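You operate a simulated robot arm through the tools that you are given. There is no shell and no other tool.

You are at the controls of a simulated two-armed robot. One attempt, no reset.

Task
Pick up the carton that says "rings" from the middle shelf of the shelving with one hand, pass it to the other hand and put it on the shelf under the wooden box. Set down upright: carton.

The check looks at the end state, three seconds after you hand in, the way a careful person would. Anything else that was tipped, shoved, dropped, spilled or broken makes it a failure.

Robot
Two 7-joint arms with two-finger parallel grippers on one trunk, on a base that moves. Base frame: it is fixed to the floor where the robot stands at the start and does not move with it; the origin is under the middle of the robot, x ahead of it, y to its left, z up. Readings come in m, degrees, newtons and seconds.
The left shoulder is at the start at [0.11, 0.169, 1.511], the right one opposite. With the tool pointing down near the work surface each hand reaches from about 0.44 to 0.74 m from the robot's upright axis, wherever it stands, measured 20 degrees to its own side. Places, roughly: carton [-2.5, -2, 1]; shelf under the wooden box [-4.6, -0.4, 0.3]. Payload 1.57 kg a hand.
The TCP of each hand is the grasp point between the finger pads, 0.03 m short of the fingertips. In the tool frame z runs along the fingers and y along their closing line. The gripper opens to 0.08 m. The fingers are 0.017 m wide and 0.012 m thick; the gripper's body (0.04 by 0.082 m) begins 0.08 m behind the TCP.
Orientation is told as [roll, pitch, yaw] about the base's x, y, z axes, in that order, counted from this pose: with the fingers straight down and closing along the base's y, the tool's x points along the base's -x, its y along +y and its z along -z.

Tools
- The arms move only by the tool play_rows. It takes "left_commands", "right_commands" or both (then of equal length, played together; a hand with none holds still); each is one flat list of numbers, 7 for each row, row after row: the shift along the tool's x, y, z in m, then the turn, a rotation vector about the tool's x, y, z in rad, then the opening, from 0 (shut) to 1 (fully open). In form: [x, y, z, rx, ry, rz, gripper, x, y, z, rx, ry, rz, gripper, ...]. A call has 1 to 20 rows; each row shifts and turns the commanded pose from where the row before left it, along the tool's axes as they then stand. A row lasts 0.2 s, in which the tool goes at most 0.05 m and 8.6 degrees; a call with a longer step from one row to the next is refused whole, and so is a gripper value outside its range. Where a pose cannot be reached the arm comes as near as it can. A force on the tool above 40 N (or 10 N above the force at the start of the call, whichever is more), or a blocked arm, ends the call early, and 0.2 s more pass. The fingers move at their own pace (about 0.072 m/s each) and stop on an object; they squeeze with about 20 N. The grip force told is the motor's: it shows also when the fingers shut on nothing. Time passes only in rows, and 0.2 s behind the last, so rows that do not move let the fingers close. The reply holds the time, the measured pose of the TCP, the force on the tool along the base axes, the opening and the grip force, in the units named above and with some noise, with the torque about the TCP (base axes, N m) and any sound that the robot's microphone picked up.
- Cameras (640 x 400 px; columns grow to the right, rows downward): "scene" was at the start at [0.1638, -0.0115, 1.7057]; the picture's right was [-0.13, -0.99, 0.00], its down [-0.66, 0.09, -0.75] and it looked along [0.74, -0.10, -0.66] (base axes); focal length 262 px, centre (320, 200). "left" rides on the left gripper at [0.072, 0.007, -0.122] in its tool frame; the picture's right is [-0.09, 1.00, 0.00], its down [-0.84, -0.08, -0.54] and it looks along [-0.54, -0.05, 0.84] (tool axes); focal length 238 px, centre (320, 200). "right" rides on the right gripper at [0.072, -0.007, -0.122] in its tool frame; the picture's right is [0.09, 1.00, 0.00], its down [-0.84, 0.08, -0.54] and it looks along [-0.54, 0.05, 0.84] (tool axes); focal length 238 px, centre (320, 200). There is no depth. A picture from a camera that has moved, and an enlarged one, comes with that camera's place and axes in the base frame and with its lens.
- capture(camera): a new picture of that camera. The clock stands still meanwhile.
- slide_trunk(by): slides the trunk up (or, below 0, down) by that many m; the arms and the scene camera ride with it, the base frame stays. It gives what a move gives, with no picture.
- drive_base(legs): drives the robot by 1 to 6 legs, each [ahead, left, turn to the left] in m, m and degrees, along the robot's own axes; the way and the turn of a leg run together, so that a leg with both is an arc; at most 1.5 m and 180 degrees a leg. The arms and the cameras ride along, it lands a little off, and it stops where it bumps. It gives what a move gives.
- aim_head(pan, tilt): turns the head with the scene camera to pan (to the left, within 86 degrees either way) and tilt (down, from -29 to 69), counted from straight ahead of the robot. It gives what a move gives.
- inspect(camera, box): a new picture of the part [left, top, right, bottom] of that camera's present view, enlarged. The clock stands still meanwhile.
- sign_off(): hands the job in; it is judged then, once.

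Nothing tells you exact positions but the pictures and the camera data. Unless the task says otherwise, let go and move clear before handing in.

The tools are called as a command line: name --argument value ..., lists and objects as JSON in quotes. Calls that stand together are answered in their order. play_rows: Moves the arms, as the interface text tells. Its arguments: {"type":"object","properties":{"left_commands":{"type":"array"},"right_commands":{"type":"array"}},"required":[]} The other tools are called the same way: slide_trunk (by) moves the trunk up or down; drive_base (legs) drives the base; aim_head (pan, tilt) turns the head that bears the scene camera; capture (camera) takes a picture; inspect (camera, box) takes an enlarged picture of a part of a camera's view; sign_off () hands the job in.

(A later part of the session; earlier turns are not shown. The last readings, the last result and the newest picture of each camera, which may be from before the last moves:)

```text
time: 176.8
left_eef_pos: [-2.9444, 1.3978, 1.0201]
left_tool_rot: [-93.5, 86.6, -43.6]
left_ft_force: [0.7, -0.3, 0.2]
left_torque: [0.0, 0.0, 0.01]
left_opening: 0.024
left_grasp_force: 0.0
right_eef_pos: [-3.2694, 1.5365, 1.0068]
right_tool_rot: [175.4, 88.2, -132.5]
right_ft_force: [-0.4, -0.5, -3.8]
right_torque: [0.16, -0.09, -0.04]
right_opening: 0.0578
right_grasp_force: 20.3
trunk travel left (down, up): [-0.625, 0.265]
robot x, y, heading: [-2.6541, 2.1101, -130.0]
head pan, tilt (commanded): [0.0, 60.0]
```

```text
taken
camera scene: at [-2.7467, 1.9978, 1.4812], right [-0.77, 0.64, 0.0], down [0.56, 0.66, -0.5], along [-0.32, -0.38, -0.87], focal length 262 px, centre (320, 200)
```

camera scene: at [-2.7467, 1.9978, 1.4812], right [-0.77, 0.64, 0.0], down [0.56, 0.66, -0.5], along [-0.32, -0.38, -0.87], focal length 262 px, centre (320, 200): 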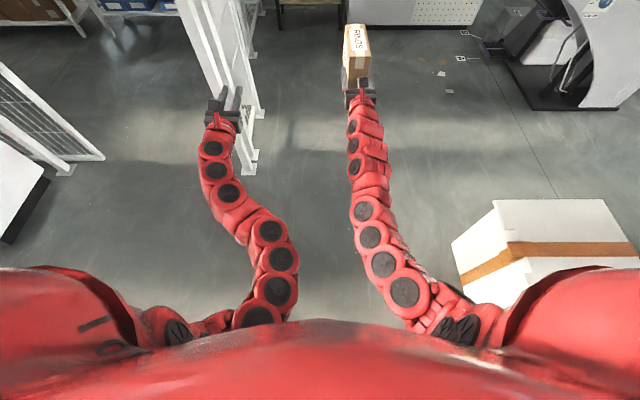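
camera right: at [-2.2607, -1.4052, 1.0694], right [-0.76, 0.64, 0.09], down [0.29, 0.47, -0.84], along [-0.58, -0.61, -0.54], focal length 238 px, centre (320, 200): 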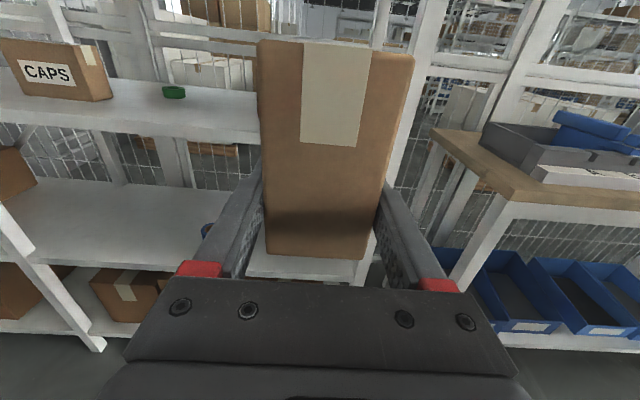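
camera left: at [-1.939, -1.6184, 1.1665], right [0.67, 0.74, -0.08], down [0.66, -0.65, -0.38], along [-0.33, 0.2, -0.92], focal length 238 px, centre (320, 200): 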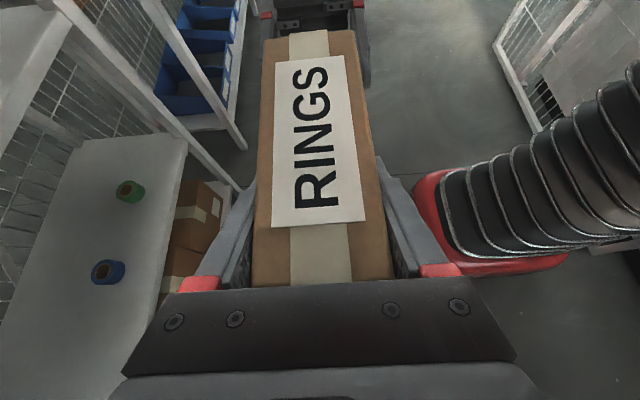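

The right arm reaches to about 0.83 m ahead. I'll lower the trunk in steps here in the open, watching for contact.

slide_trunk --by -0.3

capture --camera "scene"

slide_trunk --by -0.15

capture --camera "scene"

```text
time: 179.8
left_eef_pos: [-2.9434, 1.398, 0.7199]
left_tool_rot: [-93.6, 86.6, -43.5]
left_ft_force: [0.5, 1.4, -0.4]
left_torque: [0.03, -0.01, 0.03]
left_opening: 0.024
left_grasp_force: 0.0
right_eef_pos: [-3.27, 1.5383, 0.7057]
right_tool_rot: [175.8, 88.2, -132.4]
right_ft_force: [-0.5, 0.3, -2.7]
right_torque: [0.13, -0.11, 0.02]
right_opening: 0.058
right_grasp_force: 19.9
trunk travel left (down, up): [-0.325, 0.565]
robot x, y, heading: [-2.6508, 2.1115, -129.9]
head pan, tilt (commanded): [0.0, 60.0]
```

```text
taken
camera scene: at [-2.7464, 1.998, 1.1812], right [-0.77, 0.64, 0.0], down [0.56, 0.66, -0.5], along [-0.32, -0.38, -0.87], focal length 262 px, centre (320, 200)
```

scene: 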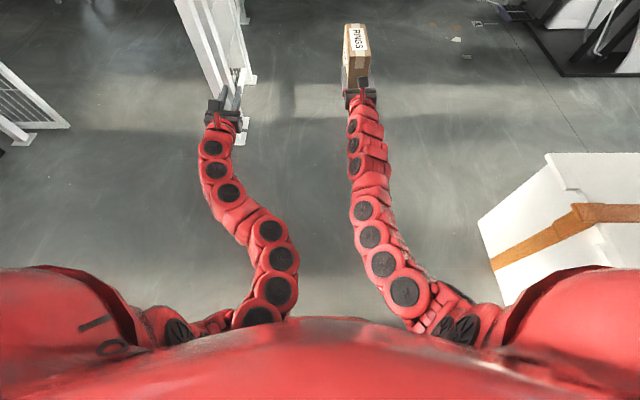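

```text
time: 181.5
left_eef_pos: [-2.9431, 1.4, 0.5698]
left_tool_rot: [-93.6, 86.6, -43.7]
left_ft_force: [-0.3, 0.4, -0.3]
left_torque: [0.02, -0.01, 0.01]
left_opening: 0.0241
left_grasp_force: 0.0
right_eef_pos: [-3.2693, 1.5384, 0.556]
right_tool_rot: [175.6, 88.2, -132.5]
right_ft_force: [0.2, 0.3, -2.4]
right_torque: [0.14, -0.13, 0.01]
right_opening: 0.058
right_grasp_force: 20.5
trunk travel left (down, up): [-0.175, 0.715]
robot x, y, heading: [-2.6499, 2.1145, -129.7]
head pan, tilt (commanded): [0.0, 60.0]
```

```text
taken
camera scene: at [-2.7464, 1.9981, 1.0312], right [-0.77, 0.64, 0.0], down [0.56, 0.66, -0.5], along [-0.32, -0.38, -0.87], focal length 262 px, centre (320, 200)
```

scene: 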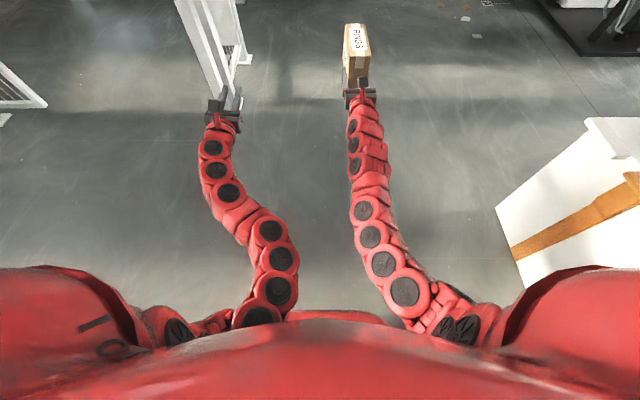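

No contact so far; the base's front edge is coming into view under the elbows. I'll zoom to judge the clearance between elbows and base.

inspect --camera "scene" --box '[220, 220, 460, 370]'

aim_head --pan 0 --tilt 69

inspect --camera "scene" --box '[200, 180, 480, 355]'

```text
2.67 times, centred on (340, 295) of scene
camera zoom: at [-2.7464, 1.9981, 1.0312], right [-0.77, 0.64, 0.0], down [0.56, 0.66, -0.5], along [-0.32, -0.38, -0.87], focal length 700 px, centre (267, -53)
```

zoom: 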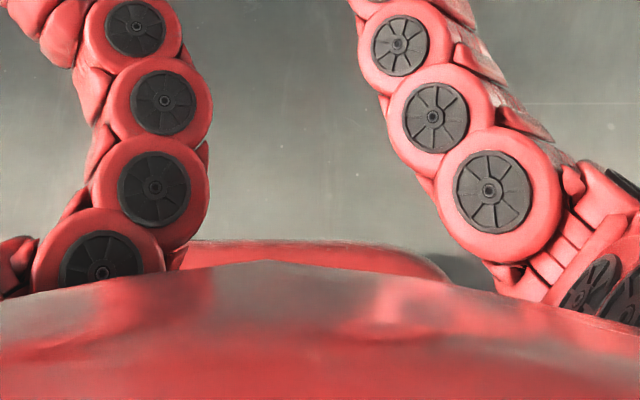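

```text
time: 182.2
left_eef_pos: [-2.9435, 1.3985, 0.5696]
left_tool_rot: [-93.5, 86.6, -43.6]
left_ft_force: [-0.3, 0.1, -0.2]
left_torque: [-0.02, -0.03, -0.03]
left_opening: 0.0238
left_grasp_force: 0.1
right_eef_pos: [-3.2697, 1.5379, 0.555]
right_tool_rot: [175.5, 88.2, -132.5]
right_ft_force: [0.0, -0.1, -3.3]
right_torque: [0.11, -0.14, -0.05]
right_opening: 0.0579
right_grasp_force: 20.0
trunk travel left (down, up): [-0.175, 0.715]
robot x, y, heading: [-2.6504, 2.1131, -129.9]
head pan, tilt (commanded): [0.0, 68.8]
```

```text
2.29 times, centred on (340, 268) of scene
camera zoom: at [-2.7396, 2.0062, 1.0218], right [-0.77, 0.64, 0.0], down [0.6, 0.71, -0.36], along [-0.23, -0.28, -0.93], focal length 600 px, centre (274, 46)
```

zoom: 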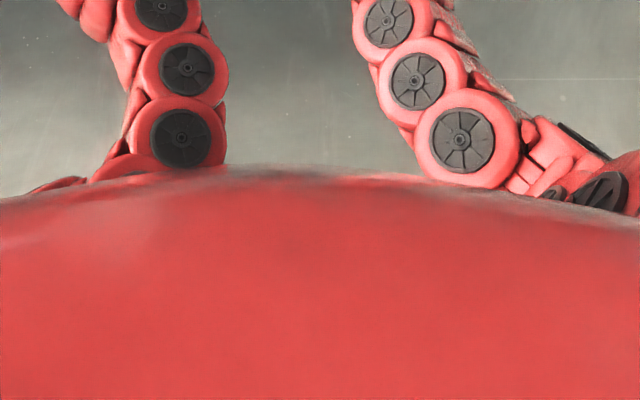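

By comparing views, the base's front rim is low (about 0.1 m high), so the elbows have room. Lowering the rest in small steps.

slide_trunk --by -0.08

slide_trunk --by -0.08

aim_head --pan 0 --tilt 50

capture --camera "scene"

```text
time: 183.4
left_eef_pos: [-2.9424, 1.3977, 0.4893]
left_tool_rot: [-93.8, 86.6, -43.8]
left_ft_force: [-0.3, 0.2, 0.7]
left_torque: [0.0, 0.01, 0.0]
left_opening: 0.0242
left_grasp_force: 0.1
right_eef_pos: [-3.2702, 1.5389, 0.4765]
right_tool_rot: [175.7, 88.2, -132.3]
right_ft_force: [0.3, 0.5, -3.3]
right_torque: [0.13, -0.09, -0.02]
right_opening: 0.0578
right_grasp_force: 20.4
trunk travel left (down, up): [-0.095, 0.795]
robot x, y, heading: [-2.6536, 2.1107, -129.6]
head pan, tilt (commanded): [0.0, 68.8]
```

```text
time: 184.5
left_eef_pos: [-2.9422, 1.3958, 0.4074]
left_tool_rot: [-91.3, 86.7, -41.3]
left_ft_force: [0.8, 0.5, -0.5]
left_torque: [-0.01, -0.02, -0.02]
left_opening: 0.0241
left_grasp_force: 0.2
right_eef_pos: [-3.2699, 1.5358, 0.3938]
right_tool_rot: [167.2, 88.5, -140.9]
right_ft_force: [0.4, -0.3, -3.3]
right_torque: [0.15, -0.09, 0.01]
right_opening: 0.058
right_grasp_force: 20.0
trunk travel left (down, up): [-0.015, 0.875]
robot x, y, heading: [-2.6518, 2.1133, -130.0]
head pan, tilt (commanded): [0.0, 68.8]
```

```text
time: 185.4
left_eef_pos: [-2.9421, 1.3952, 0.4066]
left_tool_rot: [-88.6, 86.8, -38.6]
left_ft_force: [-0.5, -0.3, -0.4]
left_torque: [0.0, 0.0, -0.04]
left_opening: 0.0241
left_grasp_force: 0.1
right_eef_pos: [-3.2701, 1.5348, 0.3923]
right_tool_rot: [165.1, 88.5, -143.0]
right_ft_force: [-0.7, 0.5, -2.8]
right_torque: [0.1, -0.11, 0.0]
right_opening: 0.0581
right_grasp_force: 20.1
trunk travel left (down, up): [-0.015, 0.875]
robot x, y, heading: [-2.6529, 2.1108, -130.2]
head pan, tilt (commanded): [0.0, 50.0]
```

```text
taken
camera scene: at [-2.7535, 1.9844, 0.883], right [-0.77, 0.64, 0.0], down [0.49, 0.59, -0.64], along [-0.41, -0.49, -0.77], focal length 262 px, centre (320, 200)
```

scene: 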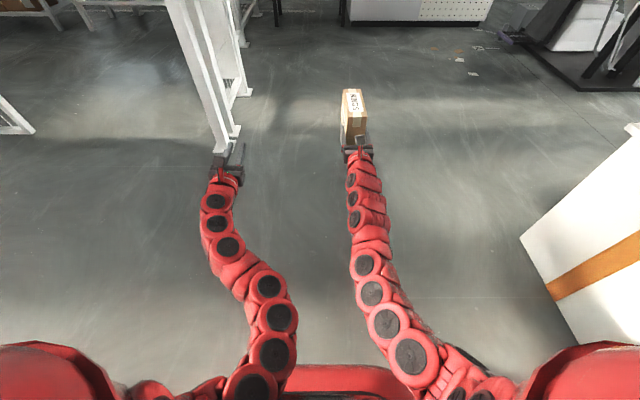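

The trunk is near its lowest with no contact. I'll test lowering the right hand with the arm (toward the height for entering the shelf) while pulling it back slightly.

play_rows --right_commands '[-0.015, 0, -0.015, 0, 0, 0, 0, -0.02, 0, -0.015, 0, 0, 0, 0, -0.02, 0, -0.015, 0, 0, 0, 0, -0.005, 0, 0, 0, 0, 0, 0]'

capture --camera "right"

aim_head --pan 0 --tilt 15

capture --camera "scene"

```text
time: 186.4
left_eef_pos: [-2.9422, 1.3967, 0.4058]
left_tool_rot: [-87.6, 86.8, -37.6]
left_ft_force: [-0.5, 0.2, 0.2]
left_torque: [0.02, -0.01, -0.01]
left_opening: 0.024
left_grasp_force: 0.0
right_eef_pos: [-3.2449, 1.5649, 0.3333]
right_tool_rot: [163.4, 88.6, -144.6]
right_ft_force: [-0.1, 1.0, -3.7]
right_torque: [0.14, -0.12, -0.01]
right_opening: 0.0579
right_grasp_force: 19.9
right hand out of reach, approached as far as the arm can: row 1
trunk travel left (down, up): [-0.015, 0.875]
robot x, y, heading: [-2.6493, 2.1109, -130.0]
head pan, tilt (commanded): [0.0, 50.0]
```

```text
taken
camera right: at [-3.1631, 1.6578, 0.4025], right [-0.78, 0.62, 0.1], down [0.26, 0.46, -0.85], along [-0.57, -0.64, -0.52], focal length 238 px, centre (320, 200)
```

right: 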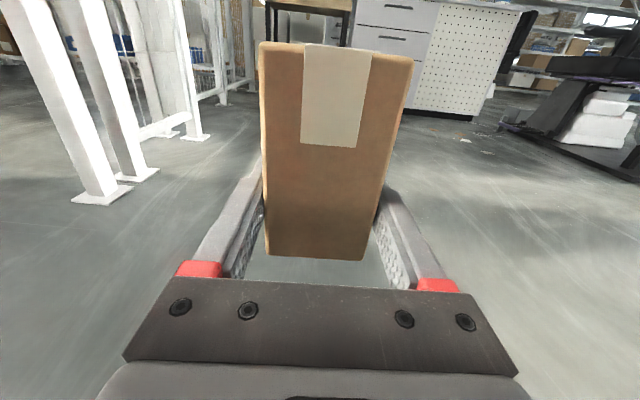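

```text
time: 187.4
left_eef_pos: [-2.9437, 1.3961, 0.4032]
left_tool_rot: [-86.8, 86.9, -36.9]
left_ft_force: [-0.3, 0.6, -0.1]
left_torque: [-0.02, 0.0, 0.02]
left_opening: 0.0241
left_grasp_force: 0.0
right_eef_pos: [-3.2445, 1.565, 0.3325]
right_tool_rot: [163.6, 88.5, -144.5]
right_ft_force: [0.2, 0.5, -4.1]
right_torque: [0.13, -0.12, 0.01]
right_opening: 0.0579
right_grasp_force: 19.5
trunk travel left (down, up): [-0.015, 0.875]
robot x, y, heading: [-2.6546, 2.1115, -130.1]
head pan, tilt (commanded): [0.0, 15.0]
```

```text
taken
camera scene: at [-2.7641, 1.9706, 0.9355], right [-0.77, 0.64, 0.0], down [0.17, 0.21, -0.96], along [-0.62, -0.74, -0.27], focal length 262 px, centre (320, 200)
```

scene: 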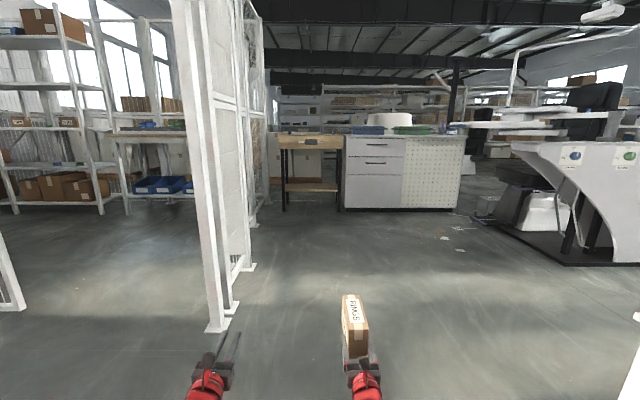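

The carton is level at carrying height (z≈0.30 bottom). I'll zoom on the stand from this lower viewpoint to triangulate the shelf.

inspect --camera "scene" --box '[250, 120, 370, 220]'

inspect --camera "scene" --box '[170, 200, 430, 390]'

```text
4.00 times, centred on (310, 170) of scene
camera zoom: at [-2.7641, 1.9706, 0.9355], right [-0.77, 0.64, 0.0], down [0.17, 0.21, -0.96], along [-0.62, -0.74, -0.27], focal length 1050 px, centre (360, 320)
```

zoom: 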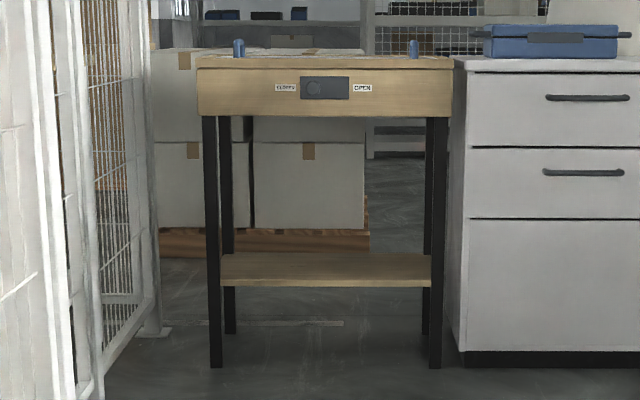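

```text
2.11 times, centred on (300, 295) of scene
camera zoom: at [-2.7641, 1.9706, 0.9355], right [-0.77, 0.64, 0.0], down [0.17, 0.21, -0.96], along [-0.62, -0.74, -0.27], focal length 553 px, centre (362, 0)
```

zoom: 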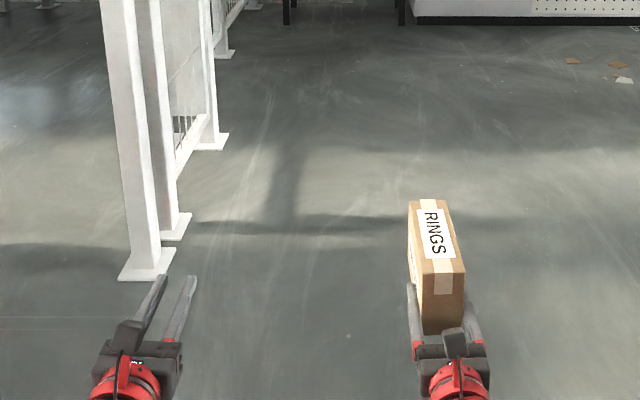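

The camera's reported pitch hints the body may have leaned forward slightly (~0.5°) since lowering. I'll let a moment pass with no motion and see whether anything is drifting.

play_rows --right_commands '[0, 0, 0, 0, 0, 0, 0, 0, 0, 0, 0, 0, 0, 0, 0, 0, 0, 0, 0, 0, 0, 0, 0, 0, 0, 0, 0, 0, 0, 0, 0, 0, 0, 0, 0]'

inspect --camera "scene" --box '[250, 120, 370, 220]'

```text
time: 188.6
left_eef_pos: [-2.9434, 1.3963, 0.4033]
left_tool_rot: [-86.5, 86.8, -36.6]
left_ft_force: [-0.2, -0.6, 0.6]
left_torque: [0.0, 0.02, -0.02]
left_opening: 0.0238
left_grasp_force: 0.1
right_eef_pos: [-3.2451, 1.5645, 0.3333]
right_tool_rot: [162.7, 88.7, -145.3]
right_ft_force: [0.7, -1.1, -3.9]
right_torque: [0.14, -0.09, 0.0]
right_opening: 0.058
right_grasp_force: 19.9
trunk travel left (down, up): [-0.015, 0.875]
robot x, y, heading: [-2.6526, 2.1094, -130.0]
head pan, tilt (commanded): [0.0, 15.0]
```

```text
4.00 times, centred on (310, 170) of scene
camera zoom: at [-2.764, 1.9704, 0.9356], right [-0.77, 0.64, 0.01], down [0.17, 0.21, -0.96], along [-0.62, -0.74, -0.27], focal length 1050 px, centre (360, 320)
```

zoom: 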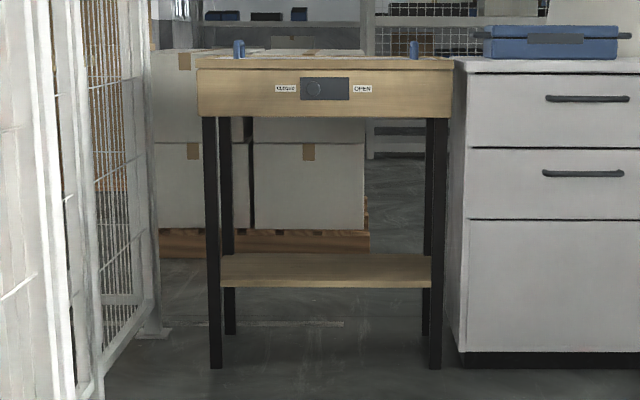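

It is stable, but a slight lean appeared only in the last trunk step, perhaps an elbow touching the base. I'll raise the trunk 3 cm and see if the lean goes away.

slide_trunk --by 0.03

inspect --camera "scene" --box '[250, 120, 370, 220]'

```text
time: 189.3
left_eef_pos: [-2.9448, 1.3996, 0.4401]
left_tool_rot: [-91.1, 86.9, -41.3]
left_ft_force: [1.0, 0.2, 0.1]
left_torque: [-0.01, 0.0, 0.02]
left_opening: 0.0241
left_grasp_force: 0.1
right_eef_pos: [-3.2455, 1.5681, 0.3715]
right_tool_rot: [174.3, 88.2, -133.7]
right_ft_force: [-1.0, -0.6, -4.1]
right_torque: [0.17, -0.13, 0.04]
right_opening: 0.0579
right_grasp_force: 19.6
trunk travel left (down, up): [-0.045, 0.845]
robot x, y, heading: [-2.6494, 2.1093, -130.3]
head pan, tilt (commanded): [0.0, 15.0]
```

```text
4.00 times, centred on (310, 170) of scene
camera zoom: at [-2.7634, 1.9769, 0.9701], right [-0.77, 0.64, 0.0], down [0.17, 0.2, -0.97], along [-0.62, -0.74, -0.26], focal length 1050 px, centre (360, 320)
```

zoom: 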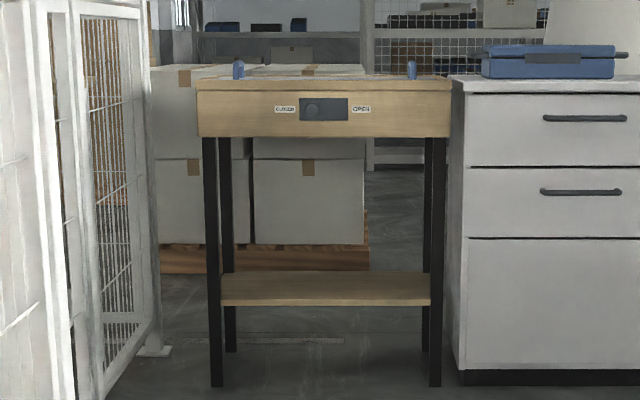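

The lean is gone, so I'll keep the trunk here. The shelf is at z≈0.26, its front edge 3.06 m ahead of me. Before driving I'll pull the left hand back and up so it stays clear of the stand.

play_rows --left_commands '[0.03, 0, -0.01, 0, 0, 0, 0, 0.03, 0, -0.02, 0, 0, 0, 0, 0.02, 0, -0.03, 0, 0, 0, 0, 0.02, 0, -0.03, 0, 0, 0, 0, 0.01, 0, -0.03, 0, 0, 0, 0, 0, 0, -0.03, 0, 0, 0, 0]'

aim_head --pan 0 --tilt 55

capture --camera "scene"

```text
time: 190.7
left_eef_pos: [-2.9006, 1.448, 0.5384]
left_tool_rot: [-97.6, 86.4, -47.1]
left_ft_force: [0.1, 0.1, 0.0]
left_torque: [0.0, -0.03, 0.0]
left_opening: 0.0
left_grasp_force: 20.0
left hand out of reach, approached as far as the arm can: row 4, 5, 6
right_eef_pos: [-3.2475, 1.5657, 0.3709]
right_tool_rot: [178.9, 88.8, -129.1]
right_ft_force: [0.4, 0.2, -2.8]
right_torque: [0.1, -0.11, -0.01]
right_opening: 0.058
right_grasp_force: 19.7
trunk travel left (down, up): [-0.045, 0.845]
robot x, y, heading: [-2.6522, 2.1118, -130.1]
head pan, tilt (commanded): [0.0, 15.0]
```

```text
time: 191.8
left_eef_pos: [-2.8997, 1.4474, 0.5346]
left_tool_rot: [-97.0, 86.5, -46.4]
left_ft_force: [-0.1, -0.9, 0.8]
left_torque: [0.0, -0.01, 0.04]
left_opening: 0.0001
left_grasp_force: 20.1
right_eef_pos: [-3.2467, 1.5648, 0.3703]
right_tool_rot: [171.6, 88.7, -136.5]
right_ft_force: [0.0, -1.3, -3.0]
right_torque: [0.12, -0.14, 0.03]
right_opening: 0.0577
right_grasp_force: 20.1
trunk travel left (down, up): [-0.045, 0.845]
robot x, y, heading: [-2.6546, 2.1106, -129.9]
head pan, tilt (commanded): [0.0, 55.0]
```

```text
taken
camera scene: at [-2.7546, 1.987, 0.915], right [-0.77, 0.64, 0.0], down [0.53, 0.63, -0.57], along [-0.36, -0.43, -0.82], focal length 262 px, centre (320, 200)
```

scene: 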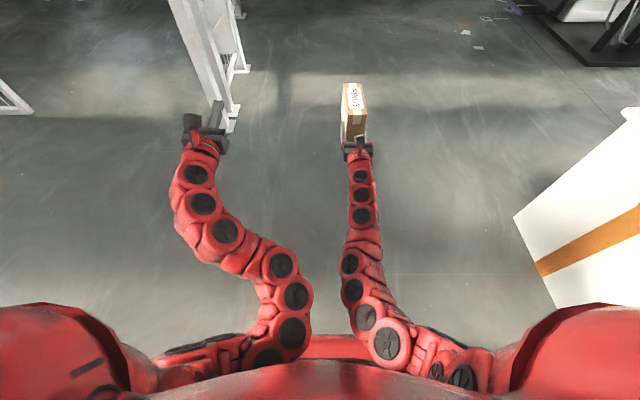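

The left hand is up at z≈0.54 and won't touch the stand. Now I'll drive forward along the outside of the fence toward the stand, in stages.

drive_base --legs '[[1.2, -0.02, 0]]'

aim_head --pan 0 --tilt 30

capture --camera "scene"

```text
time: 197.8
left_eef_pos: [-3.678, 0.5414, 0.5256]
left_tool_rot: [-92.8, 86.9, -42.1]
left_ft_force: [-0.3, -0.2, -0.2]
left_torque: [0.01, 0.0, 0.01]
left_opening: 0.0001
left_grasp_force: 19.8
right_eef_pos: [-4.0261, 0.6585, 0.3612]
right_tool_rot: [152.1, 88.9, -155.8]
right_ft_force: [0.9, -0.1, -2.9]
right_torque: [0.12, -0.09, 0.01]
right_opening: 0.0578
right_grasp_force: 19.9
trunk travel left (down, up): [-0.045, 0.845]
robot x, y, heading: [-3.4337, 1.2079, -129.7]
head pan, tilt (commanded): [0.0, 55.0]
```

```text
time: 198.7
left_eef_pos: [-3.6719, 0.5417, 0.5277]
left_tool_rot: [-100.7, 86.6, -49.6]
left_ft_force: [0.0, 0.2, -0.2]
left_torque: [0.03, 0.0, -0.02]
left_opening: 0.0
left_grasp_force: 19.7
right_eef_pos: [-4.0254, 0.6604, 0.363]
right_tool_rot: [160.4, 88.9, -147.5]
right_ft_force: [0.6, -0.9, -3.2]
right_torque: [0.12, -0.09, 0.0]
right_opening: 0.058
right_grasp_force: 19.4
trunk travel left (down, up): [-0.045, 0.845]
robot x, y, heading: [-3.4326, 1.2071, -129.9]
head pan, tilt (commanded): [0.0, 30.0]
```

```text
taken
camera scene: at [-3.5438, 1.0675, 0.9422], right [-0.77, 0.64, 0.01], down [0.32, 0.39, -0.86], along [-0.55, -0.66, -0.51], focal length 262 px, centre (320, 200)
```

scene: 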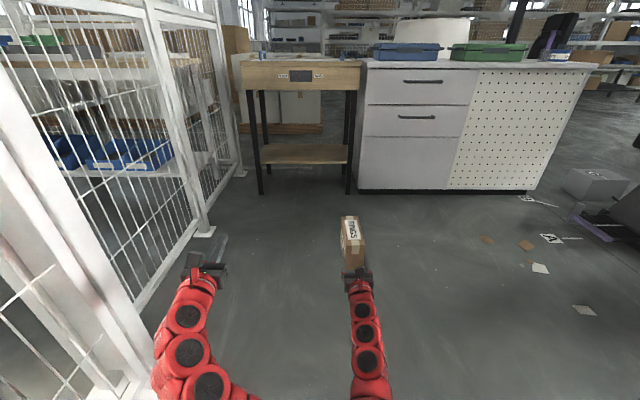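

The slight lean returned because the retracted left elbow touches the base. I'll extend the left hand forward again to lift that elbow.

play_rows --left_commands '[0, 0, 0.03, 0, 0, 0, 0, 0, 0, 0.03, 0, 0, 0, 0, 0, 0, 0.02, 0, 0, 0, 0]'

capture --camera "scene"

```text
time: 199.5
left_eef_pos: [-3.7268, 0.4852, 0.5332]
left_tool_rot: [-104.8, 86.5, -54.0]
left_ft_force: [0.4, -0.8, 0.2]
left_torque: [0.05, 0.01, -0.01]
left_opening: 0.0
left_grasp_force: 20.2
right_eef_pos: [-4.0245, 0.6631, 0.3687]
right_tool_rot: [175.5, 88.2, -132.5]
right_ft_force: [0.3, -0.6, -2.5]
right_torque: [0.12, -0.11, 0.0]
right_opening: 0.0578
right_grasp_force: 20.2
trunk travel left (down, up): [-0.045, 0.845]
robot x, y, heading: [-3.4317, 1.2091, -129.8]
head pan, tilt (commanded): [0.0, 30.0]
```

```text
taken
camera scene: at [-3.5418, 1.0768, 0.9429], right [-0.77, 0.64, 0.0], down [0.32, 0.38, -0.87], along [-0.55, -0.66, -0.5], focal length 262 px, centre (320, 200)
```

scene: 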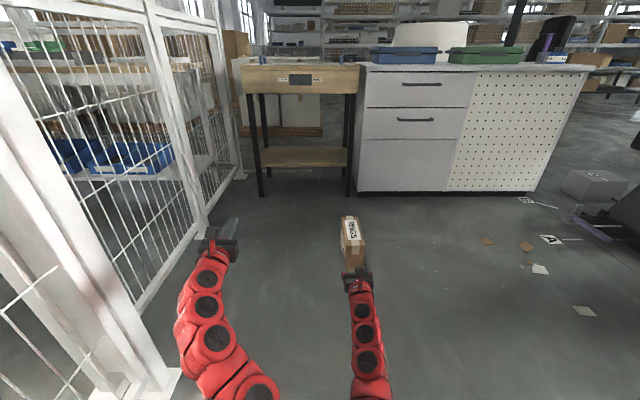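

Upright again. Zooming on the stand to measure from here.

inspect --camera "scene" --box '[200, 50, 420, 220]'

inspect --camera "scene" --box '[0, 180, 240, 400]'

```text
2.35 times, centred on (310, 135) of scene
camera zoom: at [-3.5418, 1.0768, 0.9429], right [-0.77, 0.64, 0.0], down [0.32, 0.38, -0.87], along [-0.55, -0.66, -0.5], focal length 618 px, centre (344, 353)
```

zoom: 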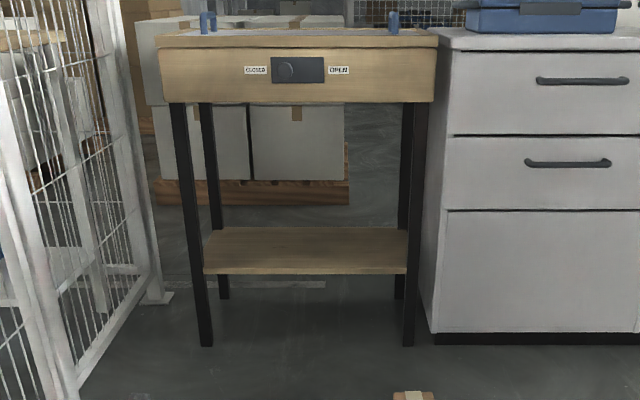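

```text
1.82 times, centred on (120, 290) of scene
camera zoom: at [-3.5418, 1.0768, 0.9429], right [-0.77, 0.64, 0.0], down [0.32, 0.38, -0.87], along [-0.55, -0.66, -0.5], focal length 477 px, centre (684, 36)
```

zoom: 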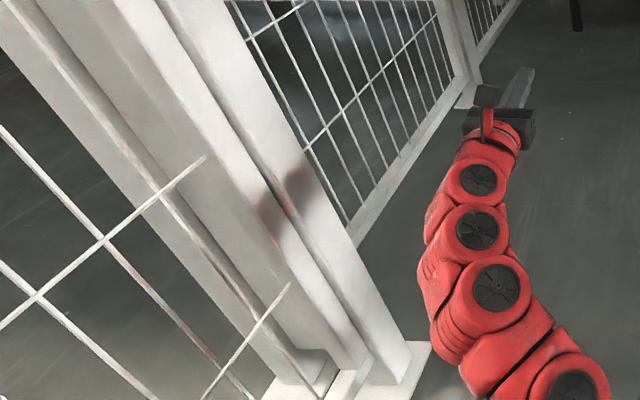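

Shelf front edge is 1.86 m ahead of my axis, spanning 0.41 m left to 0.18 m right. I'll test here in free air whether the right hand can go down to the set-down height.

play_rows --right_commands '[-0.03, 0, -0.01, 0, 0, 0, 0, -0.025, 0, -0.01, 0, 0, 0, 0, -0.02, 0, -0.01, 0, -0.015, 0, 0, 0, 0, 0, 0, -0.015, 0, 0]'

```text
time: 200.5
left_eef_pos: [-3.7257, 0.4853, 0.5345]
left_tool_rot: [-104.9, 86.5, -54.3]
left_ft_force: [-0.1, 0.3, 0.9]
left_torque: [0.0, -0.03, -0.01]
left_opening: 0.0
left_grasp_force: 20.1
right_eef_pos: [-4.0083, 0.6845, 0.2918]
right_tool_rot: [100.5, 89.9, 152.4]
right_ft_force: [0.0, -1.1, -3.2]
right_torque: [0.17, -0.1, -0.03]
right_opening: 0.058
right_grasp_force: 19.5
trunk travel left (down, up): [-0.045, 0.845]
robot x, y, heading: [-3.4343, 1.2106, -129.8]
head pan, tilt (commanded): [0.0, 30.0]
```

Reachable and level. I'll raise the hand 6 cm for the approach and drive on toward the stand.

play_rows --right_commands '[0.02, 0, 0, 0, 0, 0, 0, 0.02, 0, 0, 0, 0, 0, 0, 0.02, 0, 0, 0, 0, 0, 0]'

drive_base --legs '[[0.75, 0.03, 0]]'

capture --camera "scene"

capture --camera "right"

```text
time: 201.3
left_eef_pos: [-3.7299, 0.4873, 0.5312]
left_tool_rot: [-100.0, 86.0, -49.3]
left_ft_force: [0.0, 0.3, 0.3]
left_torque: [-0.05, 0.01, 0.02]
left_opening: 0.0001
left_grasp_force: 19.9
right_eef_pos: [-4.0123, 0.6861, 0.3497]
right_tool_rot: [106.1, 89.9, 158.1]
right_ft_force: [0.1, -0.5, -2.8]
right_torque: [0.12, -0.12, 0.01]
right_opening: 0.0577
right_grasp_force: 20.0
trunk travel left (down, up): [-0.045, 0.845]
robot x, y, heading: [-3.4308, 1.2118, -129.9]
head pan, tilt (commanded): [0.0, 30.0]
```

```text
time: 205.4
left_eef_pos: [-4.1887, -0.1124, 0.5299]
left_tool_rot: [-97.1, 86.1, -46.3]
left_ft_force: [-0.5, 0.6, 0.3]
left_torque: [0.02, 0.01, 0.02]
left_opening: 0.0
left_grasp_force: 19.9
right_eef_pos: [-4.4683, 0.0875, 0.3471]
right_tool_rot: [-31.7, 89.7, 20.3]
right_ft_force: [0.1, 0.2, -3.0]
right_torque: [0.15, -0.1, 0.02]
right_opening: 0.0581
right_grasp_force: 20.0
trunk travel left (down, up): [-0.045, 0.845]
robot x, y, heading: [-3.8884, 0.6132, -129.8]
head pan, tilt (commanded): [0.0, 30.0]
```

```text
taken
camera scene: at [-4.008, 0.4788, 0.9422], right [-0.77, 0.64, -0.01], down [0.33, 0.39, -0.86], along [-0.55, -0.66, -0.51], focal length 262 px, centre (320, 200)
```

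scene: 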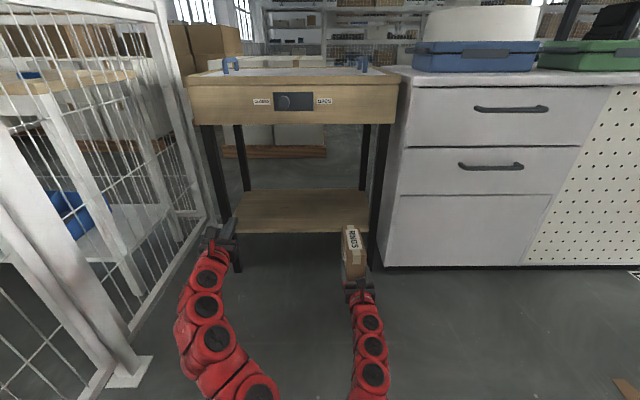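

```text
taken
camera right: at [-4.3883, 0.1796, 0.4201], right [-0.79, 0.61, 0.09], down [0.28, 0.48, -0.83], along [-0.55, -0.63, -0.54], focal length 238 px, centre (320, 200)
```

right: 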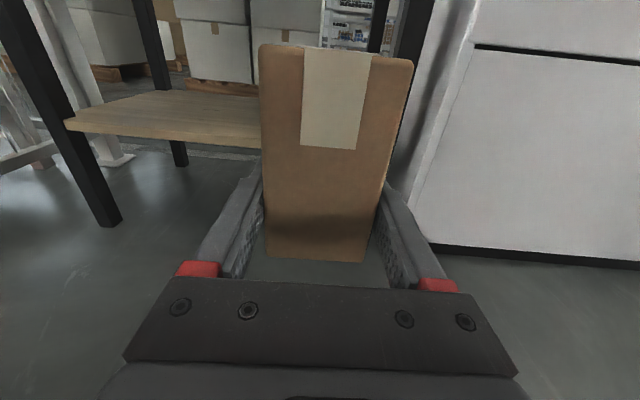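

I'm 1.1 m from the shelf front. The carton is lined up a bit right of the shelf's centre; I'll verify distances with a zoom before the final approach.

inspect --camera "scene" --box '[180, 110, 420, 280]'

```text
2.35 times, centred on (300, 195) of scene
camera zoom: at [-4.008, 0.4788, 0.9422], right [-0.77, 0.64, -0.01], down [0.33, 0.39, -0.86], along [-0.55, -0.66, -0.51], focal length 618 px, centre (367, 212)
```

zoom: 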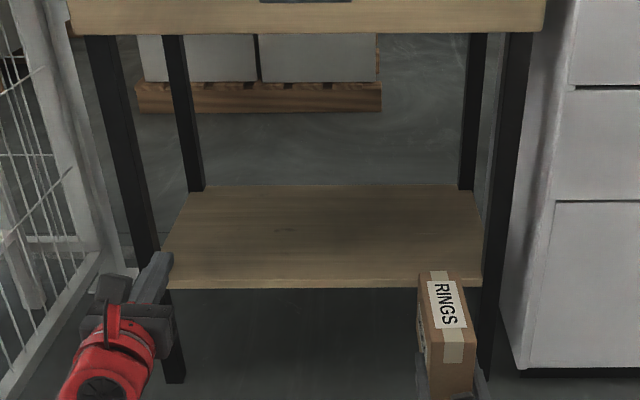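

Distances agree (shelf front ≈1.10 m, right leg inside edge 0.21 m right of me). I'll nudge the left hand inward, side-step 4 cm left, and drive in 0.42 m.

play_rows --left_commands '[0.01, 0.02, 0.01, 0, 0, 0, 0, 0.01, 0.02, 0.0, 0, 0, 0, 0]'

drive_base --legs '[[0, 0.045, 0], [0.25, 0, 0]]'

capture --camera "scene"

capture --camera "right"

capture --camera "left"

```text
time: 206.0
left_eef_pos: [-4.2253, -0.0923, 0.5494]
left_tool_rot: [-99.2, 86.2, -48.4]
left_ft_force: [-0.1, 0.0, 0.8]
left_torque: [0.04, -0.02, -0.01]
left_opening: 0.0
left_grasp_force: 19.5
right_eef_pos: [-4.468, 0.0892, 0.3505]
right_tool_rot: [6.6, 89.9, 58.6]
right_ft_force: [0.4, -0.3, -4.0]
right_torque: [0.11, -0.1, -0.03]
right_opening: 0.0577
right_grasp_force: 20.0
trunk travel left (down, up): [-0.045, 0.845]
robot x, y, heading: [-3.8837, 0.6122, -129.8]
head pan, tilt (commanded): [0.0, 30.0]
```

```text
time: 208.3
left_eef_pos: [-4.3519, -0.3134, 0.547]
left_tool_rot: [-97.5, 86.0, -46.8]
left_ft_force: [0.0, -0.8, -0.4]
left_torque: [0.01, -0.01, -0.02]
left_opening: 0.0001
left_grasp_force: 20.4
right_eef_pos: [-4.5937, -0.1321, 0.3484]
right_tool_rot: [-25.8, 89.6, 26.1]
right_ft_force: [0.5, -0.3, -3.6]
right_torque: [0.08, -0.12, 0.01]
right_opening: 0.058
right_grasp_force: 19.9
trunk travel left (down, up): [-0.045, 0.845]
robot x, y, heading: [-4.0189, 0.3919, -129.7]
head pan, tilt (commanded): [0.0, 30.0]
```

```text
taken
camera scene: at [-4.1328, 0.2581, 0.942], right [-0.77, 0.64, -0.01], down [0.33, 0.39, -0.86], along [-0.55, -0.66, -0.51], focal length 262 px, centre (320, 200)
```

scene: 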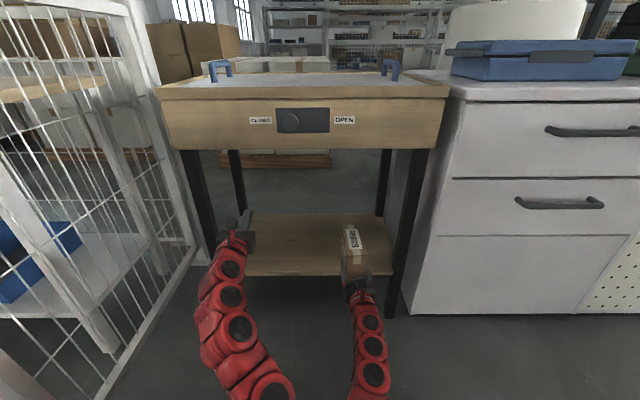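

```text
taken
camera right: at [-4.5139, -0.0408, 0.4205], right [-0.78, 0.61, 0.09], down [0.28, 0.48, -0.83], along [-0.55, -0.63, -0.54], focal length 238 px, centre (320, 200)
```

right: 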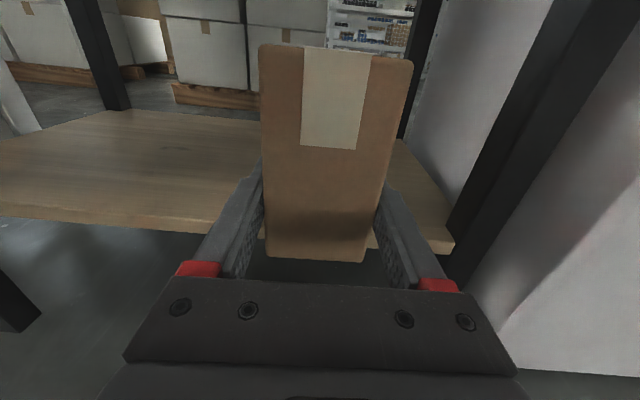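

```text
taken
camera left: at [-4.2845, -0.2099, 0.6179], right [-0.76, 0.62, -0.16], down [0.44, 0.33, -0.83], along [-0.47, -0.71, -0.53], focal length 238 px, centre (320, 200)
```

left: 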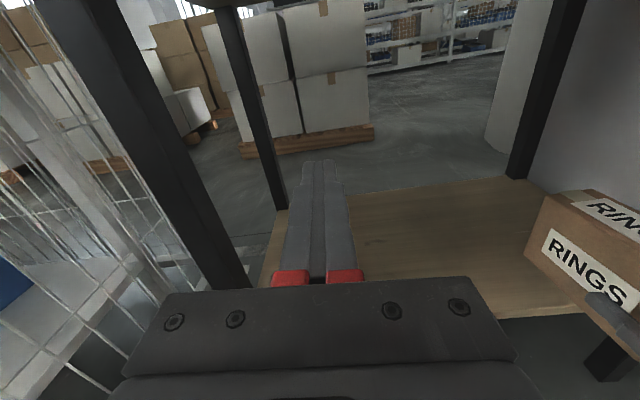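

Both hands are well placed between the legs. Driving the last 0.165 m so the carton is over the shelf.

drive_base --legs '[[0.165, 0, 0]]'

capture --camera "scene"

capture --camera "right"

capture --camera "left"

```text
time: 209.8
left_eef_pos: [-4.4559, -0.4387, 0.5478]
left_tool_rot: [-98.2, 86.0, -47.5]
left_ft_force: [-0.2, -0.3, -0.1]
left_torque: [0.01, -0.01, 0.0]
left_opening: 0.0
left_grasp_force: 20.3
right_eef_pos: [-4.6999, -0.2575, 0.3498]
right_tool_rot: [-13.2, 89.8, 38.5]
right_ft_force: [0.0, 0.6, -4.2]
right_torque: [0.19, -0.09, 0.0]
right_opening: 0.0581
right_grasp_force: 20.4
trunk travel left (down, up): [-0.045, 0.845]
robot x, y, heading: [-4.1209, 0.2685, -130.0]
head pan, tilt (commanded): [0.0, 30.0]
```

```text
taken
camera scene: at [-4.2367, 0.1329, 0.942], right [-0.77, 0.64, -0.01], down [0.33, 0.39, -0.86], along [-0.55, -0.66, -0.51], focal length 262 px, centre (320, 200)
```

scene: 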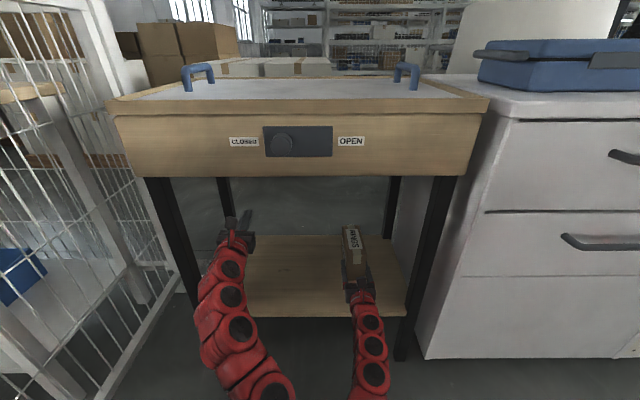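

```text
taken
camera right: at [-4.6189, -0.1659, 0.4213], right [-0.78, 0.61, 0.09], down [0.28, 0.48, -0.84], along [-0.56, -0.63, -0.54], focal length 238 px, centre (320, 200)
```

right: 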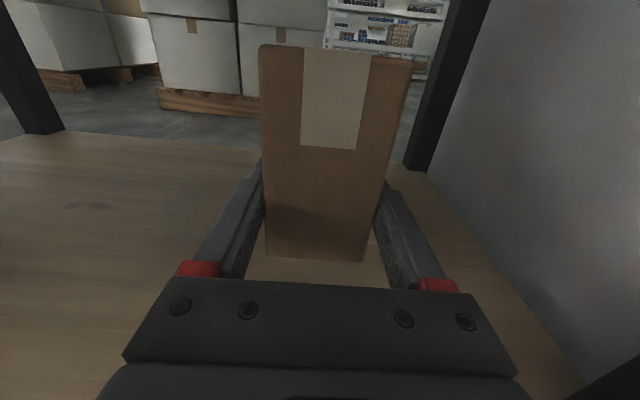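

```text
taken
camera left: at [-4.3889, -0.3351, 0.6181], right [-0.76, 0.62, -0.16], down [0.44, 0.33, -0.83], along [-0.47, -0.71, -0.53], focal length 238 px, centre (320, 200)
```

left: 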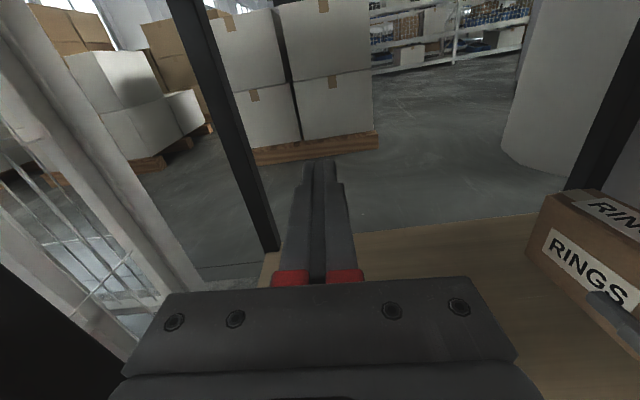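

The carton is fully over the shelf (rear end about 6 cm in from the front edge). I'll lower it gently toward the surface.

play_rows --right_commands '[-0.02, 0, 0, 0, 0, 0, 0, -0.02, 0, 0, 0, 0, 0, 0, -0.008, 0, 0, 0, 0, 0, 0]'

inspect --camera "scene" --box '[230, 200, 430, 340]'

inspect --camera "left" --box '[440, 160, 640, 380]'

```text
time: 210.6
left_eef_pos: [-4.4528, -0.4372, 0.5518]
left_tool_rot: [-105.0, 86.3, -54.5]
left_ft_force: [-0.1, 0.2, 1.0]
left_torque: [-0.01, -0.01, 0.01]
left_opening: 0.0001
left_grasp_force: 20.0
right_eef_pos: [-4.6987, -0.2568, 0.3052]
right_tool_rot: [130.2, 89.7, -178.1]
right_ft_force: [0.7, 0.9, -3.7]
right_torque: [0.14, -0.09, 0.04]
right_opening: 0.0574
right_grasp_force: 20.3
trunk travel left (down, up): [-0.045, 0.845]
robot x, y, heading: [-4.1167, 0.2708, -129.8]
head pan, tilt (commanded): [0.0, 30.0]
```

```text
2.86 times, centred on (330, 270) of scene
camera zoom: at [-4.2299, 0.1347, 0.9431], right [-0.77, 0.64, 0.0], down [0.32, 0.38, -0.87], along [-0.55, -0.66, -0.5], focal length 750 px, centre (291, 0)
```

zoom: 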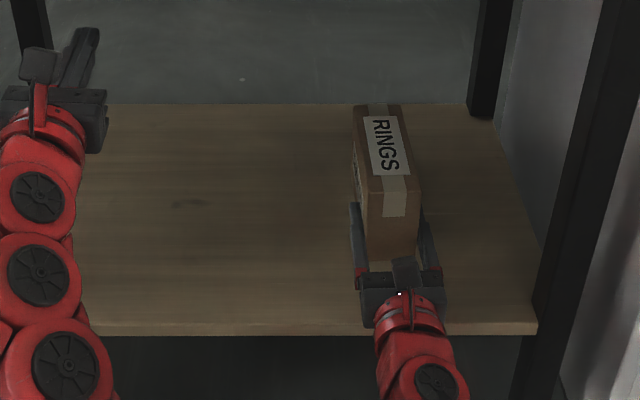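

```text
1.82 times, centred on (540, 270) of left
camera zoom: at [-4.3849, -0.3339, 0.6216], right [-0.77, 0.62, -0.15], down [0.43, 0.33, -0.84], along [-0.47, -0.71, -0.52], focal length 433 px, centre (-80, 73)
```

zoom: 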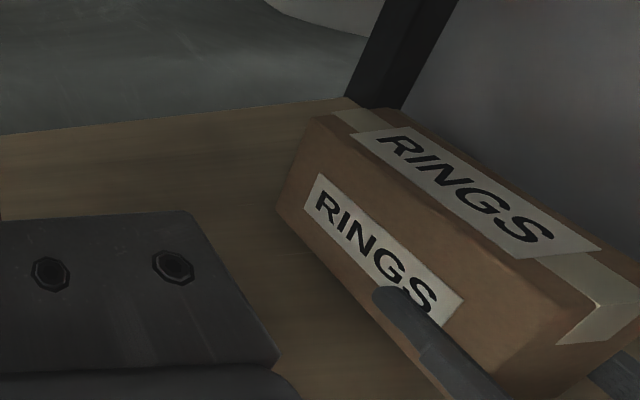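

Clearances look fine: the wrist stays in front of the shelf edge. Lowering the last centimetre in small steps, watching the force.

play_rows --right_commands '[-0.004, 0, 0, 0, 0, 0, 0, -0.004, 0, 0, 0, 0, 0, 0]'

play_rows --right_commands '[-0.003, 0, 0, 0, 0, 0, 0]'

play_rows --right_commands '[-0.003, 0, 0, 0, 0, 0, 0]'

```text
time: 211.2
left_eef_pos: [-4.4526, -0.4361, 0.553]
left_tool_rot: [-106.2, 86.3, -55.5]
left_ft_force: [0.0, -0.5, -0.4]
left_torque: [-0.02, -0.01, 0.01]
left_opening: 0.0
left_grasp_force: 19.9
right_eef_pos: [-4.6965, -0.2562, 0.3017]
right_tool_rot: [154.6, 89.4, -153.4]
right_ft_force: [-1.0, 1.4, 10.6]
right_torque: [1.11, -1.08, 0.15]
right_opening: 0.0579
right_grasp_force: 20.0
trunk travel left (down, up): [-0.045, 0.845]
robot x, y, heading: [-4.1203, 0.2668, -130.1]
head pan, tilt (commanded): [0.0, 30.0]
```

```text
time: 211.6
left_eef_pos: [-4.4529, -0.4365, 0.5564]
left_tool_rot: [-108.3, 86.3, -57.5]
left_ft_force: [-0.6, -0.2, -0.3]
left_torque: [0.01, 0.0, 0.0]
left_opening: 0.0001
left_grasp_force: 20.2
right_eef_pos: [-4.6974, -0.2574, 0.3034]
right_tool_rot: [165.1, 89.3, -143.1]
right_ft_force: [1.5, 3.9, 33.3]
right_torque: [2.56, -2.69, 0.18]
right_opening: 0.0579
right_grasp_force: 20.0
trunk travel left (down, up): [-0.045, 0.845]
robot x, y, heading: [-4.1198, 0.265, -130.0]
head pan, tilt (commanded): [0.0, 30.0]
```

```text
time: 211.9
left_eef_pos: [-4.4519, -0.4365, 0.5536]
left_tool_rot: [-107.4, 86.3, -56.7]
left_ft_force: [-1.2, 0.4, 0.3]
left_torque: [0.03, 0.03, -0.01]
left_opening: 0.0001
left_grasp_force: 20.5
right_eef_pos: [-4.698, -0.2577, 0.3031]
right_tool_rot: [175.0, 89.0, -133.0]
right_ft_force: [3.8, 3.1, 25.2]
right_torque: [2.07, -2.25, -0.02]
right_opening: 0.0578
right_grasp_force: 20.0
trunk travel left (down, up): [-0.045, 0.845]
robot x, y, heading: [-4.1167, 0.2653, -129.8]
head pan, tilt (commanded): [0.0, 30.0]
stopped in row 1 (right hand): the force on the tool passed its limit at 47 N (the readings are from after the stop); the commanded pose is now the measured one
```

The contact force acts about 10 cm behind the grasp point, so it's the underside of my hand touching the shelf's front edge, not the carton. I'll lift 1.5 cm immediately and re-check.

play_rows --right_commands '[0.008, 0, 0, 0, 0, 0, 0, 0.008, 0, 0, 0, 0, 0, 0]'

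inspect --camera "scene" --box '[230, 200, 430, 340]'

capture --camera "scene"

```text
time: 212.5
left_eef_pos: [-4.4529, -0.4369, 0.5519]
left_tool_rot: [-105.0, 86.4, -54.2]
left_ft_force: [-0.4, 0.7, 0.4]
left_torque: [0.0, -0.01, 0.01]
left_opening: 0.0
left_grasp_force: 19.8
right_eef_pos: [-4.6969, -0.2567, 0.3119]
right_tool_rot: [163.4, 89.4, -144.6]
right_ft_force: [-0.8, 1.0, -3.2]
right_torque: [0.15, -0.14, 0.0]
right_opening: 0.0578
right_grasp_force: 20.0
trunk travel left (down, up): [-0.045, 0.845]
robot x, y, heading: [-4.1202, 0.266, -129.7]
head pan, tilt (commanded): [0.0, 30.0]
```

```text
2.86 times, centred on (330, 270) of scene
camera zoom: at [-4.2297, 0.1346, 0.9429], right [-0.77, 0.64, 0.0], down [0.32, 0.38, -0.87], along [-0.55, -0.66, -0.5], focal length 750 px, centre (291, 0)
```

zoom: 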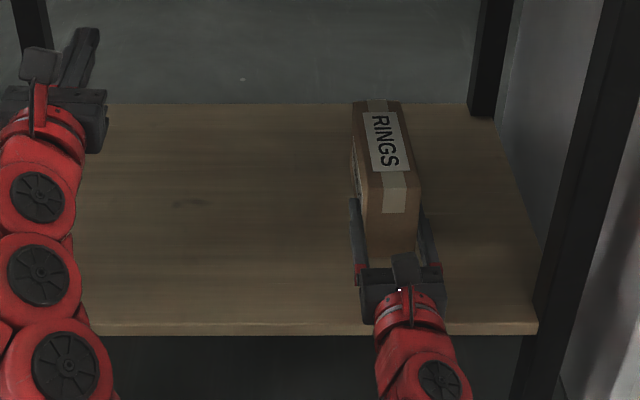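

```text
taken
camera scene: at [-4.2297, 0.1346, 0.9429], right [-0.77, 0.64, 0.0], down [0.32, 0.38, -0.87], along [-0.55, -0.66, -0.5], focal length 262 px, centre (320, 200)
```

scene: 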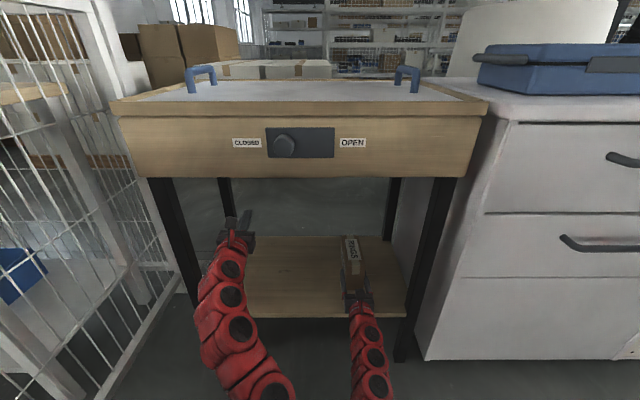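

Lifted free, and nothing moved on the stand. The hand's body is ~4 cm thick below its axis, so I'll pull back 3 cm to keep it outside the shelf edge (the carton will still be 3 cm inside), then lower.

play_rows --right_commands '[0, 0, -0.015, 0, 0, 0, 0, 0, 0, -0.015, 0, 0, 0, 0, -0.006, 0, 0, 0, 0, 0, 0]'

inspect --camera "scene" --box '[230, 200, 430, 340]'

```text
time: 213.5
left_eef_pos: [-4.4611, -0.4367, 0.546]
left_tool_rot: [-93.7, 85.3, -42.8]
left_ft_force: [-0.6, 0.0, -0.1]
left_torque: [-0.05, 0.02, 0.05]
left_opening: 0.0002
left_grasp_force: 20.1
right_eef_pos: [-4.7085, -0.2326, 0.3275]
right_tool_rot: [150.2, 86.6, -158.8]
right_ft_force: [1.3, 0.3, -4.9]
right_torque: [0.07, -0.1, 0.02]
right_opening: 0.058
right_grasp_force: 19.7
trunk travel left (down, up): [-0.045, 0.845]
robot x, y, heading: [-4.1231, 0.2659, -130.0]
head pan, tilt (commanded): [0.0, 30.0]
stopped in row 3 (right hand): the arm was blocked; the commanded pose is now the measured one
```

```text
2.86 times, centred on (330, 270) of scene
camera zoom: at [-4.2463, 0.1364, 0.9401], right [-0.77, 0.64, -0.02], down [0.34, 0.38, -0.86], along [-0.54, -0.67, -0.51], focal length 750 px, centre (291, 0)
```

zoom: 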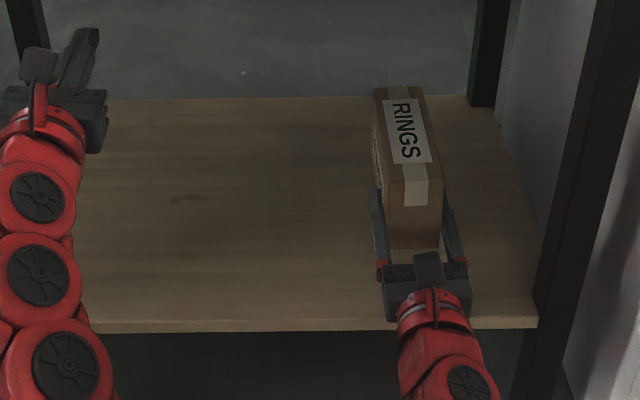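

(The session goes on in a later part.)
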